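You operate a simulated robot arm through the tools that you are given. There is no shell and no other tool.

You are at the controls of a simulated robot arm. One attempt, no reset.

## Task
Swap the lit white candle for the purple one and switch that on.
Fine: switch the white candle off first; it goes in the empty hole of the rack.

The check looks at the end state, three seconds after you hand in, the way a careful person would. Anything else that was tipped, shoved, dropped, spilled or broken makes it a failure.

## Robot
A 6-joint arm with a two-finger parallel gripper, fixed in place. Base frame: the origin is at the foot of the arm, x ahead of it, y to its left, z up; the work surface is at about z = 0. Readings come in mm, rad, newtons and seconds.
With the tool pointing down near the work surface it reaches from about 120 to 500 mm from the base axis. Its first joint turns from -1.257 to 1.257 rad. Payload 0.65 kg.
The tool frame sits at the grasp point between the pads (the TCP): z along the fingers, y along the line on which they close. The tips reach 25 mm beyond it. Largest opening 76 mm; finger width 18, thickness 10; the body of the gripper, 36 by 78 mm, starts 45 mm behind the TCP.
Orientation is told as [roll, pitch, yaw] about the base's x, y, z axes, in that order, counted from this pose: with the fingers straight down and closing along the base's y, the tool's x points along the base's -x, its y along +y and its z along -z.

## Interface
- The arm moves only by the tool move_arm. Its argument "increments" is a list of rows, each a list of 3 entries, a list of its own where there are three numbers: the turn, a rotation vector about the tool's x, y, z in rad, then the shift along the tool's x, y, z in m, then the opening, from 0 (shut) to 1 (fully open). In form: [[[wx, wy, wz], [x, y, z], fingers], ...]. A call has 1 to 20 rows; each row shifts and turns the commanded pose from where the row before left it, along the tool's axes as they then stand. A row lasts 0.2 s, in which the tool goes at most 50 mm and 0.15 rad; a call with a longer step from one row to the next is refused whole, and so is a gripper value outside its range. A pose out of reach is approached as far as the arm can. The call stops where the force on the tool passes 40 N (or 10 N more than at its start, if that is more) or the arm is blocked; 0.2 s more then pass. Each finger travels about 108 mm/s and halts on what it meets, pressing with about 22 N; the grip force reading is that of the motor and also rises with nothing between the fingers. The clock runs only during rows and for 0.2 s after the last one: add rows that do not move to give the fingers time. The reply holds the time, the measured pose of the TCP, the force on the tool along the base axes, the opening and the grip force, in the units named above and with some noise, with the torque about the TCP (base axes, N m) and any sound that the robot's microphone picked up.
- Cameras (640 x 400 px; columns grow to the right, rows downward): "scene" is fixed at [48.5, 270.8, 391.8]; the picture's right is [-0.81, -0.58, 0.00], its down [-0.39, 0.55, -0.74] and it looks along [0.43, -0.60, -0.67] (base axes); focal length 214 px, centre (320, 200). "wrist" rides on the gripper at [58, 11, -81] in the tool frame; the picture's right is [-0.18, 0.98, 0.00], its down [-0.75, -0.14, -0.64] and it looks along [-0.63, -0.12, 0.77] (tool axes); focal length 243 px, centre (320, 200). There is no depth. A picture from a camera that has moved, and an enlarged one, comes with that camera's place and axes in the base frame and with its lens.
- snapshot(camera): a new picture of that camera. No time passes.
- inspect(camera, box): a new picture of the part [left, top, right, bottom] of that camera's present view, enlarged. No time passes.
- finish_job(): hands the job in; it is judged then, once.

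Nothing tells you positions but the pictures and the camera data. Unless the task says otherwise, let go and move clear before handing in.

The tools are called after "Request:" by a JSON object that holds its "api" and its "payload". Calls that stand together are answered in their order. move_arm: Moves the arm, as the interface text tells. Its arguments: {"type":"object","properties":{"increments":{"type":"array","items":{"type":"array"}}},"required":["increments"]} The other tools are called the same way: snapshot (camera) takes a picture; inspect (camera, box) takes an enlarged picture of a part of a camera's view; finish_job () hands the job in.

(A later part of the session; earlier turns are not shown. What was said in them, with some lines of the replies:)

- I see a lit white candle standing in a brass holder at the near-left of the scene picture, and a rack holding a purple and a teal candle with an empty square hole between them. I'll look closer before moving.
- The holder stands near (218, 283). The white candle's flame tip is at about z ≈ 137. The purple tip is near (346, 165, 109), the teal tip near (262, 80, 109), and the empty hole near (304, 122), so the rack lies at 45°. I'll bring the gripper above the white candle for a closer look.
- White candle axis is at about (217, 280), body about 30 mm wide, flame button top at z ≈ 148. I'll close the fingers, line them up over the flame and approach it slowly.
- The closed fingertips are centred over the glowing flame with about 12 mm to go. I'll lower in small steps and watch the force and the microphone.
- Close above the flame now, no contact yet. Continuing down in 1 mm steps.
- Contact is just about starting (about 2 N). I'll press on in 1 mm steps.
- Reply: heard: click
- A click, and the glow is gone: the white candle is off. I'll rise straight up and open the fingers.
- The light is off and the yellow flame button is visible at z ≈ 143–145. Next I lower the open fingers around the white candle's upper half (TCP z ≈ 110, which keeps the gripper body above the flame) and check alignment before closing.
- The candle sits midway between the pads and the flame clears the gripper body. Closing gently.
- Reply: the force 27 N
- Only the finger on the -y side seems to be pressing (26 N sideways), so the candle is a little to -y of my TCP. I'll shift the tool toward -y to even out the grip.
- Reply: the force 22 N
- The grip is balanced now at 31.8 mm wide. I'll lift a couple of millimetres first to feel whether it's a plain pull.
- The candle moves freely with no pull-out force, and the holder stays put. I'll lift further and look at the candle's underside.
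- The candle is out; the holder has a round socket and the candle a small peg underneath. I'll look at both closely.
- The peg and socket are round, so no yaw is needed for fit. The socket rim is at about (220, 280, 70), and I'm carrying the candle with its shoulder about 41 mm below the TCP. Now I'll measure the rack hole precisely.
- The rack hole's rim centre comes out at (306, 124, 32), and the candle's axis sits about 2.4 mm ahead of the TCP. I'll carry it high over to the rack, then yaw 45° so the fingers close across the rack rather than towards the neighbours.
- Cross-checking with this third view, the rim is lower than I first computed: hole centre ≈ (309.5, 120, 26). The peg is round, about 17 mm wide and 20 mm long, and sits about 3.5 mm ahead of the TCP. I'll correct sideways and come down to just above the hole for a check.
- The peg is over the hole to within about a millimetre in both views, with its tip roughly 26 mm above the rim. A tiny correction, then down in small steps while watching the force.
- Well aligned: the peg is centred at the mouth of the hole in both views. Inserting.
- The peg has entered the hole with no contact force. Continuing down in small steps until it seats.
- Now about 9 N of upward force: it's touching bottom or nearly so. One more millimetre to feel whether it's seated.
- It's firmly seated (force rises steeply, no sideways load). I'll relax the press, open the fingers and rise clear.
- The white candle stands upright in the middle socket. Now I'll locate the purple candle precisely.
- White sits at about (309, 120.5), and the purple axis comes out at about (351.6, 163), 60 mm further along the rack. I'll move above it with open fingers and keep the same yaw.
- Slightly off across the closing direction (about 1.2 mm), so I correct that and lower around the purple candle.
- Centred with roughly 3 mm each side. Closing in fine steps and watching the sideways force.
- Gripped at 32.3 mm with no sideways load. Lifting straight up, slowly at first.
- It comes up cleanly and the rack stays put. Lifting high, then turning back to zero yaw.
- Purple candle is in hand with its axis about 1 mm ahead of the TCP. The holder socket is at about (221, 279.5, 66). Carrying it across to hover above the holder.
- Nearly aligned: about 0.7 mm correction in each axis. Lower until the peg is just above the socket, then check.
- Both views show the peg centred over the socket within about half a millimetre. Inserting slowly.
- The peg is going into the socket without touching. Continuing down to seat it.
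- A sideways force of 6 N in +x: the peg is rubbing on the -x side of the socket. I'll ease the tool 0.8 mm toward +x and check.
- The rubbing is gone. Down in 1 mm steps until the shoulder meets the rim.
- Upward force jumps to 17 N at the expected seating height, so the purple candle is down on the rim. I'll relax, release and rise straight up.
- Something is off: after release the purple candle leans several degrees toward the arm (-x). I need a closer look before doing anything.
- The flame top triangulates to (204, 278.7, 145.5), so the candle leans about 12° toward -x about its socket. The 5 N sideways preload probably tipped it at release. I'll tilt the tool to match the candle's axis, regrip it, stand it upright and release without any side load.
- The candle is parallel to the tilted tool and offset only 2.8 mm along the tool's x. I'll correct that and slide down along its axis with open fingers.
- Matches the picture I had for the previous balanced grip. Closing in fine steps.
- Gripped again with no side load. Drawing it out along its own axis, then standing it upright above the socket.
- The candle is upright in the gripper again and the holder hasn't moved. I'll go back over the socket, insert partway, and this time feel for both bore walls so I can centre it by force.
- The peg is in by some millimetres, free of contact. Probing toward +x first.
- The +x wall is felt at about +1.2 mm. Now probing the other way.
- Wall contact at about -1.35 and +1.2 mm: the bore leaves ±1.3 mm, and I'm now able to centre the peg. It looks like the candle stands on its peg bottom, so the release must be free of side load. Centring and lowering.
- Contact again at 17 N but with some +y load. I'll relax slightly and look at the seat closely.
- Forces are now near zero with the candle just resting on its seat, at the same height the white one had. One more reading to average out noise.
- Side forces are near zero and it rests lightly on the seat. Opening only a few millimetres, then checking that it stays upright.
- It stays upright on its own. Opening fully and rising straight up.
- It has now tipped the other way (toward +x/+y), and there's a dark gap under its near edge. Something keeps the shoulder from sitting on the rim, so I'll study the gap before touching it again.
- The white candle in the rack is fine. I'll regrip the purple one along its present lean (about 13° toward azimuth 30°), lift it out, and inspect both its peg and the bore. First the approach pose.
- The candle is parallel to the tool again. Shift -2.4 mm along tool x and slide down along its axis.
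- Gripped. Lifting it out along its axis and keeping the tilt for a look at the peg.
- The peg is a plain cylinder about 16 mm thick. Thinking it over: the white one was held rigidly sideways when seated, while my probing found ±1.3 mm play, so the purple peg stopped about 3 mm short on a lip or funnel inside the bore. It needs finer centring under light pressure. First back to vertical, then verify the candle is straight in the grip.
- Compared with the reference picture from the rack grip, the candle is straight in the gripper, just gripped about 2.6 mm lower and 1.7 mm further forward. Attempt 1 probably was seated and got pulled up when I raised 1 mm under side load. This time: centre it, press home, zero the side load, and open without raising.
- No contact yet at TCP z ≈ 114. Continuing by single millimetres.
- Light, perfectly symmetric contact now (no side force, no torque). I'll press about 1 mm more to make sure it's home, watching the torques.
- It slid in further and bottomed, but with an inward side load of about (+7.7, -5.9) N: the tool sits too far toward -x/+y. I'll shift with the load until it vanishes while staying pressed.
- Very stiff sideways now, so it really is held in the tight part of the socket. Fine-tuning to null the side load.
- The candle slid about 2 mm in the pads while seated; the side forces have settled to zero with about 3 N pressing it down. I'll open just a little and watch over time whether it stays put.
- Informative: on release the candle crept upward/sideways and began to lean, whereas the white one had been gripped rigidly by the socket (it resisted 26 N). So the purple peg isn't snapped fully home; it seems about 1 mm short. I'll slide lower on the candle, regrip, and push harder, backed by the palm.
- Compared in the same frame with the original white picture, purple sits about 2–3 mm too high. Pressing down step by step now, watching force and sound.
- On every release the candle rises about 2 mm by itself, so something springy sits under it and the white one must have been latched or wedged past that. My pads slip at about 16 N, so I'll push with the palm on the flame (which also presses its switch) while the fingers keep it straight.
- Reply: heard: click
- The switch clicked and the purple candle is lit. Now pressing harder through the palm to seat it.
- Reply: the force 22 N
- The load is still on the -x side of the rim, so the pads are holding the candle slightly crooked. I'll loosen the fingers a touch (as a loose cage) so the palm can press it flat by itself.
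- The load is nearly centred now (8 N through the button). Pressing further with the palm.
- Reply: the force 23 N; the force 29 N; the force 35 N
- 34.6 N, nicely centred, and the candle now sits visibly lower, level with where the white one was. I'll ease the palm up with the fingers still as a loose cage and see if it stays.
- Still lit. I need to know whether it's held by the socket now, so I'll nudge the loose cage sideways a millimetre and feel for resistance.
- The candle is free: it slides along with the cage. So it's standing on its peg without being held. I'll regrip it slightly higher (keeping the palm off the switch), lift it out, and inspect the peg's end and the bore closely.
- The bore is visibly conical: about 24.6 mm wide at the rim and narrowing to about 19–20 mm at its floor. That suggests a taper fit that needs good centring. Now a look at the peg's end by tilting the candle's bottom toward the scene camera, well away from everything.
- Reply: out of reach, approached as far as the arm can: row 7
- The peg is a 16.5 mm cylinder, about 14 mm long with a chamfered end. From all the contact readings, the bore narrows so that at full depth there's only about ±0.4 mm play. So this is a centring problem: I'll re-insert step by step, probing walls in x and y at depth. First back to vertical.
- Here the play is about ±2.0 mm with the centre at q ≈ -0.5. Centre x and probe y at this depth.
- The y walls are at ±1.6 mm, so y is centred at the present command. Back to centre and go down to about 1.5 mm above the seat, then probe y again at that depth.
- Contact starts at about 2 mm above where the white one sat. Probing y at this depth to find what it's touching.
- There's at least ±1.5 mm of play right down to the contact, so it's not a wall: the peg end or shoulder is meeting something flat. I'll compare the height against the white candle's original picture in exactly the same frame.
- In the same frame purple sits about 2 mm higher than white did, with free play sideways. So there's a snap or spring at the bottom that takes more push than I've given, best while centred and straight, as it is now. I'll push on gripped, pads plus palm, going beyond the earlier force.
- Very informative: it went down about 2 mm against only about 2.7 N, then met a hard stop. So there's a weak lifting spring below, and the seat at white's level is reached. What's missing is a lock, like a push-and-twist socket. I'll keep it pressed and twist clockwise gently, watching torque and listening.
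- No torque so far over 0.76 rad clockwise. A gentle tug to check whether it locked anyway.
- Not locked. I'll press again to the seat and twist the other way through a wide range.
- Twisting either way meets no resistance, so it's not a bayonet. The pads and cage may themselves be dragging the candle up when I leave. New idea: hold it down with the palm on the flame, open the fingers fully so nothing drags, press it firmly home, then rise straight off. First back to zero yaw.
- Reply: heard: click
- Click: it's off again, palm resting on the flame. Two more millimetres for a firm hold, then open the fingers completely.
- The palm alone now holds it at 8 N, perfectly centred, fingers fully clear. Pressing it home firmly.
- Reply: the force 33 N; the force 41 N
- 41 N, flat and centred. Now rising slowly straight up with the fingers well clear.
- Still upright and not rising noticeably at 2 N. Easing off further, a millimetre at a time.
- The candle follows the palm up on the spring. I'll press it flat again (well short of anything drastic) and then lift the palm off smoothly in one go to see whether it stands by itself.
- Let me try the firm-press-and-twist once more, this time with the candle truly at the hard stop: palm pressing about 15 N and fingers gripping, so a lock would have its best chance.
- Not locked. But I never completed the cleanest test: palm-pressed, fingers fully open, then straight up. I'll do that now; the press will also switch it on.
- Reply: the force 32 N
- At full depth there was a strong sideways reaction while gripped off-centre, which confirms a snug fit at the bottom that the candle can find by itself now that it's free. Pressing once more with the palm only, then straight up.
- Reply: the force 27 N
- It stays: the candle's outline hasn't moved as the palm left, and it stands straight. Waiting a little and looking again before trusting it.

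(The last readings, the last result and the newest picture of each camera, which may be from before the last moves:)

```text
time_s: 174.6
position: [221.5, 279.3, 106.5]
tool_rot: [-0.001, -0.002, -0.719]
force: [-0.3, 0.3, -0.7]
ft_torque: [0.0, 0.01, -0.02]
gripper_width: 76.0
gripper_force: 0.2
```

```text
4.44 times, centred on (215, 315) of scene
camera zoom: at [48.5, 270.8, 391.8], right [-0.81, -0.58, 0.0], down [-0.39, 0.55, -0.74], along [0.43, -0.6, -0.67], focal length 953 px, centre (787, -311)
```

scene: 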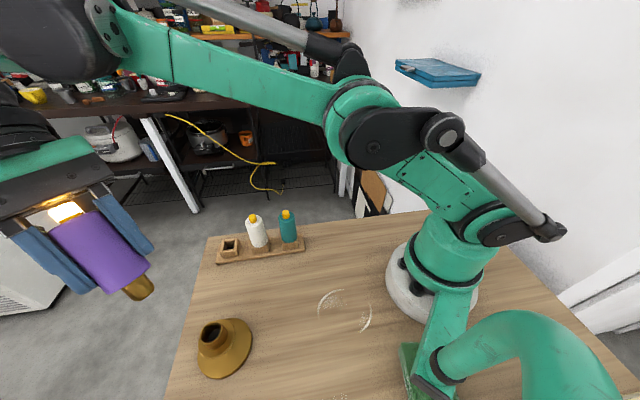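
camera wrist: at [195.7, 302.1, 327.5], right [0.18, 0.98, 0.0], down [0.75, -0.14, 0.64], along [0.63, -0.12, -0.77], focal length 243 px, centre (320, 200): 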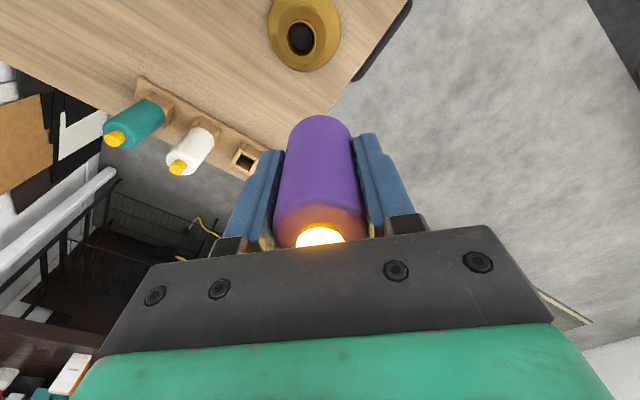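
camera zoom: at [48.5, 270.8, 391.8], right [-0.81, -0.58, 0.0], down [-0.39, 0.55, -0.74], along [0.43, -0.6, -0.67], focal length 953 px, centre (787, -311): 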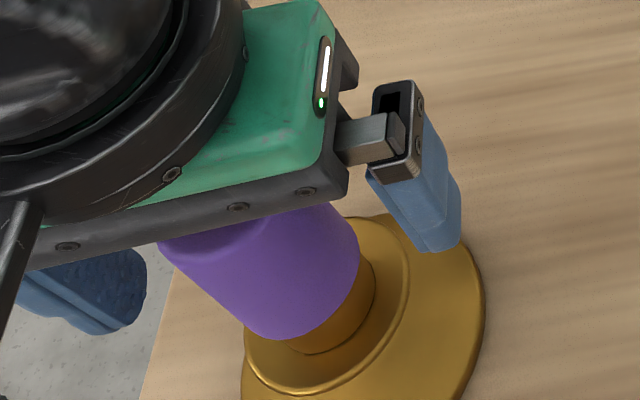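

Rock steady for over two seconds: it's seated. It's off at the moment, so I lower the palm gently onto the flame until the switch clicks, nothing more.

Request:
{"api": "move_arm", "payload": {"increments": [[[0, 0, 0], [0, 0, 0.003], 1], [[0, 0, 0], [0, 0, 0.003], 1], [[0, 0, 0], [0, 0, 0.001], 1], [[0, 0, 0], [0, 0, 0.001], 1], [[0, 0, 0], [0, 0, 0], 1]]}}

Request:
{"api": "move_arm", "payload": {"increments": [[[0, 0, 0], [0, 0, 0.001], 1], [[0, 0, 0], [0, 0, 0], 1]]}}

Request:
{"api": "inspect", "payload": {"camera": "wrist", "box": [220, 30, 420, 250]}}

```text
time_s: 175.8
position: [220.6, 279.0, 99.9]
tool_rot: [-0.002, -0.003, -0.72]
force: [-0.9, -0.2, 0.7]
ft_torque: [0.01, -0.02, -0.01]
gripper_width: 75.9
gripper_force: 0.1
```

```text
time_s: 176.4
position: [221.1, 279.4, 97.1]
tool_rot: [0.001, -0.001, -0.721]
force: [-0.7, 0.2, 0.8]
ft_torque: [-0.01, -0.01, -0.02]
gripper_width: 76.0
gripper_force: 0.1
```

```text
1.82 times, centred on (320, 140) of wrist
camera zoom: at [183.9, 326.1, 178.7], right [0.79, 0.62, 0.0], down [0.47, -0.6, 0.64], along [0.4, -0.51, -0.77], focal length 441 px, centre (320, 309)
```

zoom: 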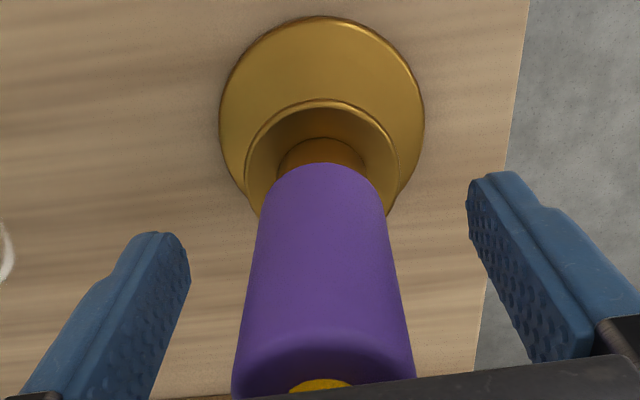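

Request:
{"api": "move_arm", "payload": {"increments": [[[0, 0, 0], [0, 0, 0.001], 1], [[0, 0, 0], [0, 0, 0], 1]]}}

Request:
{"api": "move_arm", "payload": {"increments": [[[0, 0, 0], [0, 0, 0.001], 1], [[0, 0, 0], [0, 0, 0], 1]]}}

```text
time_s: 177.0
position: [222.4, 280.4, 96.7]
tool_rot: [0.0, -0.002, -0.72]
force: [0.4, 0.4, 1.6]
ft_torque: [0.03, -0.01, -0.03]
gripper_width: 76.0
gripper_force: 0.1
heard: click
```

```text
time_s: 177.6
position: [222.1, 279.4, 96.5]
tool_rot: [0.001, -0.001, -0.718]
force: [0.0, -0.1, 3.0]
ft_torque: [-0.02, 0.0, 0.03]
gripper_width: 75.9
gripper_force: 0.1
```

Click at under 2 N. Now straight up, slowly at first.

Request:
{"api": "move_arm", "payload": {"increments": [[[0, 0, 0], [0, 0, -0.002], 1], [[0, 0, 0], [0, 0, -0.002], 1], [[0, 0, 0], [0, 0, -0.003], 1], [[0, 0, 0], [0, 0, -0.005], 1], [[0, 0, 0], [0, 0, -0.005], 1], [[0, 0, 0], [0, 0, 0], 1]]}}

Request:
{"api": "inspect", "payload": {"camera": "wrist", "box": [220, 30, 420, 250]}}

Request:
{"api": "inspect", "payload": {"camera": "scene", "box": [170, 270, 260, 360]}}

```text
time_s: 179.0
position: [222.2, 279.1, 111.7]
tool_rot: [-0.001, -0.002, -0.721]
force: [0.2, 0.5, 0.0]
ft_torque: [-0.01, 0.02, 0.02]
gripper_width: 75.8
gripper_force: 0.1
```

```text
1.82 times, centred on (320, 140) of wrist
camera zoom: at [183.5, 326.2, 193.8], right [0.79, 0.62, 0.0], down [0.47, -0.6, 0.64], along [0.4, -0.51, -0.77], focal length 441 px, centre (320, 309)
```

zoom: 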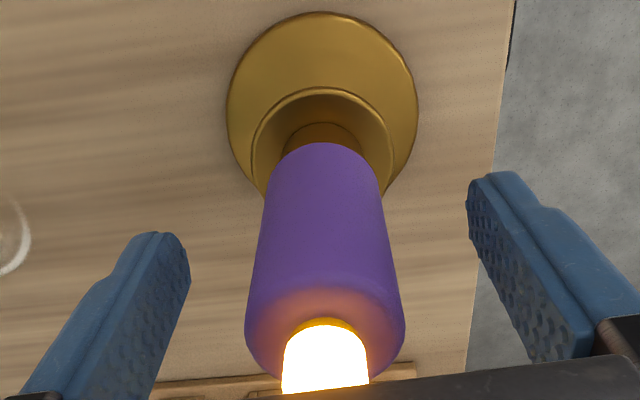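

```text
4.44 times, centred on (215, 315) of scene
camera zoom: at [48.5, 270.8, 391.8], right [-0.81, -0.58, 0.0], down [-0.39, 0.55, -0.74], along [0.43, -0.6, -0.67], focal length 953 px, centre (787, -311)
```

zoom: 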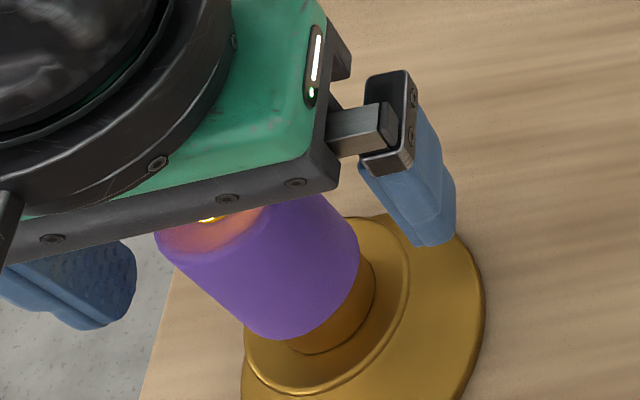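

The purple candle is lit, upright and unmoved. I'll rise well clear and look at the whole scene.

Request:
{"api": "move_arm", "payload": {"increments": [[[0, 0, 0], [0, 0, -0.015], 1], [[0, 0, 0], [0, 0, -0.025], 1], [[0, 0, 0], [0, 0, -0.03], 1], [[0, 0, 0], [0, 0, -0.03], 1], [[0, 0, 0], [0, 0, -0.02], 1], [[0, 0, 0], [0, 0, 0], 1]]}}

Request:
{"api": "snapshot", "payload": {"camera": "scene"}}

Request:
{"api": "inspect", "payload": {"camera": "scene", "box": [150, 270, 260, 390]}}

Request:
{"api": "inspect", "payload": {"camera": "wrist", "box": [240, 10, 400, 170]}}

Request:
{"api": "inspect", "payload": {"camera": "scene", "box": [195, 185, 325, 275]}}

```text
time_s: 180.4
position: [221.4, 279.6, 232.4]
tool_rot: [-0.001, -0.002, -0.718]
force: [0.4, -0.1, 0.5]
ft_torque: [0.01, 0.0, 0.03]
gripper_width: 76.1
gripper_force: 0.0
```

```text
taken
```

scene: 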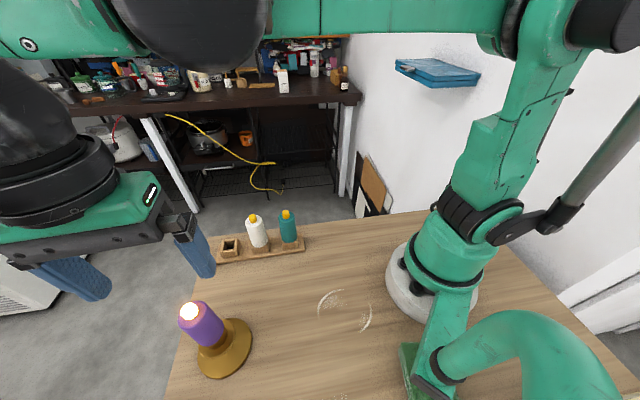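

```text
3.33 times, centred on (205, 330) of scene
camera zoom: at [48.5, 270.8, 391.8], right [-0.81, -0.58, 0.0], down [-0.39, 0.55, -0.74], along [0.43, -0.6, -0.67], focal length 715 px, centre (703, -233)
```

zoom: 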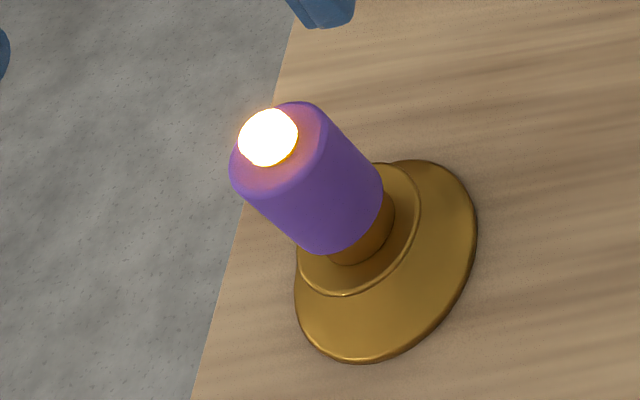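

```text
2.50 times, centred on (320, 90) of wrist
camera zoom: at [183.9, 326.3, 313.3], right [0.79, 0.62, 0.0], down [0.47, -0.6, 0.64], along [0.4, -0.51, -0.77], focal length 606 px, centre (320, 475)
```

zoom: 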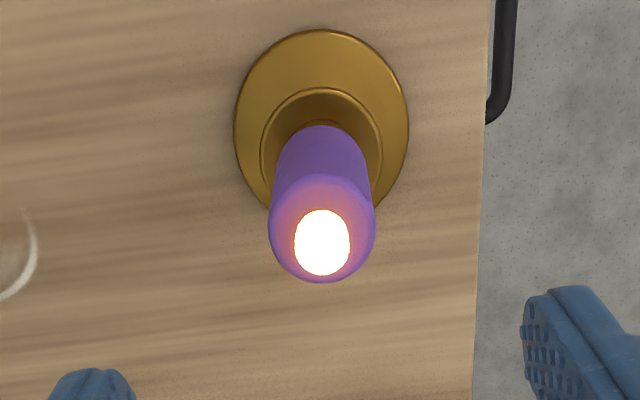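

```text
4.44 times, centred on (260, 230) of scene
camera zoom: at [48.5, 270.8, 391.8], right [-0.81, -0.58, 0.0], down [-0.39, 0.55, -0.74], along [0.43, -0.6, -0.67], focal length 953 px, centre (587, 67)
```

zoom: 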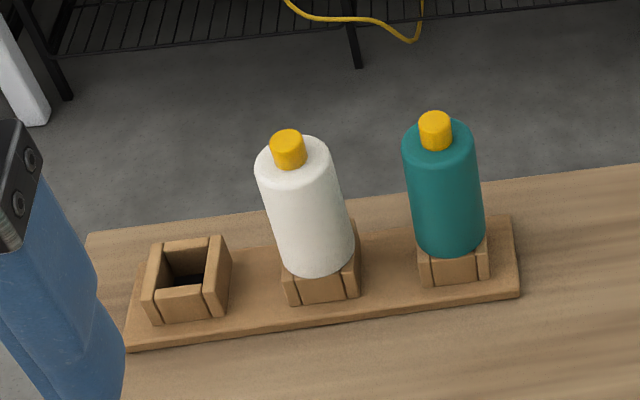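

The purple candle stands exactly as the white one did, lit. White is off in the formerly empty hole, and teal and the holder are where they were. I'll wait a few more seconds and check that nothing drifts before handing in.

Request:
{"api": "move_arm", "payload": {"increments": [[[0, 0, 0], [0, 0, 0], 1], [[0, 0, 0], [0, 0, 0], 1], [[0, 0, 0], [0, 0, 0], 1], [[0, 0, 0], [0, 0, 0], 1], [[0, 0, 0], [0, 0, 0], 1], [[0, 0, 0], [0, 0, 0], 1], [[0, 0, 0], [0, 0, 0], 1], [[0, 0, 0], [0, 0, 0], 1], [[0, 0, 0], [0, 0, 0], 1], [[0, 0, 0], [0, 0, 0], 1], [[0, 0, 0], [0, 0, 0], 1], [[0, 0, 0], [0, 0, 0], 1], [[0, 0, 0], [0, 0, 0], 1], [[0, 0, 0], [0, 0, 0], 1], [[0, 0, 0], [0, 0, 0], 1], [[0, 0, 0], [0, 0, 0], 1], [[0, 0, 0], [0, 0, 0], 1], [[0, 0, 0], [0, 0, 0], 1]]}}

Request:
{"api": "inspect", "payload": {"camera": "scene", "box": [150, 270, 260, 390]}}

Request:
{"api": "inspect", "payload": {"camera": "wrist", "box": [240, 10, 400, 170]}}

```text
time_s: 184.2
position: [221.3, 278.9, 231.6]
tool_rot: [-0.001, -0.003, -0.719]
force: [-0.4, -0.7, -0.2]
ft_torque: [0.06, -0.01, 0.0]
gripper_width: 75.9
gripper_force: 0.1
```

```text
3.33 times, centred on (205, 330) of scene
camera zoom: at [48.5, 270.8, 391.8], right [-0.81, -0.58, 0.0], down [-0.39, 0.55, -0.74], along [0.43, -0.6, -0.67], focal length 715 px, centre (703, -233)
```

zoom: 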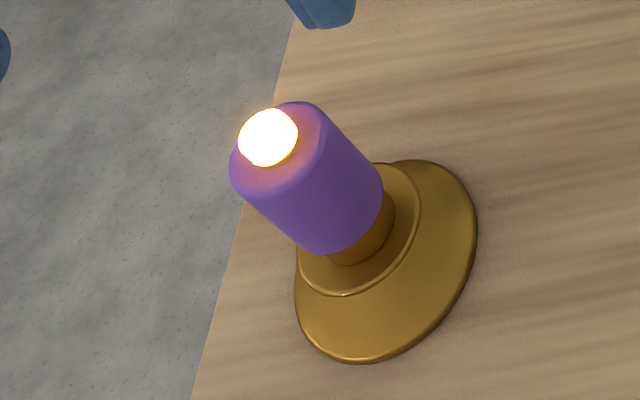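

```text
2.50 times, centred on (320, 90) of wrist
camera zoom: at [183.9, 326.3, 313.0], right [0.79, 0.62, 0.0], down [0.47, -0.6, 0.64], along [0.4, -0.51, -0.77], focal length 606 px, centre (320, 475)
```

zoom: 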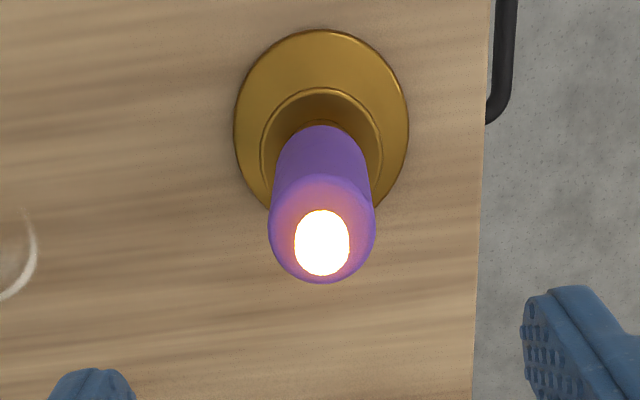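

Nothing has moved in nearly four seconds. The purple candle is upright and lit in the holder, the white one is off in the rack's empty hole, and the arm is clear. Handing in.

Request:
{"api": "finish_job", "payload": {}}

```text
The job is handed in.
```

The swap is done: the purple candle is upright in the brass holder and switched on. The white candle is off and standing in the rack's formerly empty middle hole. I watched the purple candle for about four seconds before handing in and it did not move.

- **Seating the purple candle:** it took several tries. After each of the first three releases it tipped or began to lean about 12° in the holder, so I regripped it each time. It stayed put after I pressed it straight down with the gripper body and opened the fingers fully before rising.
- **Force used:** the hardest of those presses reached about 41 N on the candle's flame button. The button still clicked and lit normally afterwards.
- **Switch toggles:** pressing the flame button this way turned the candle on, then off, then on again. It was lit when I handed in.
- **Everything else:** in the final pictures the teal candle, the rack and the holder look to be where they started. The arm is clear above the holder with its fingers open.
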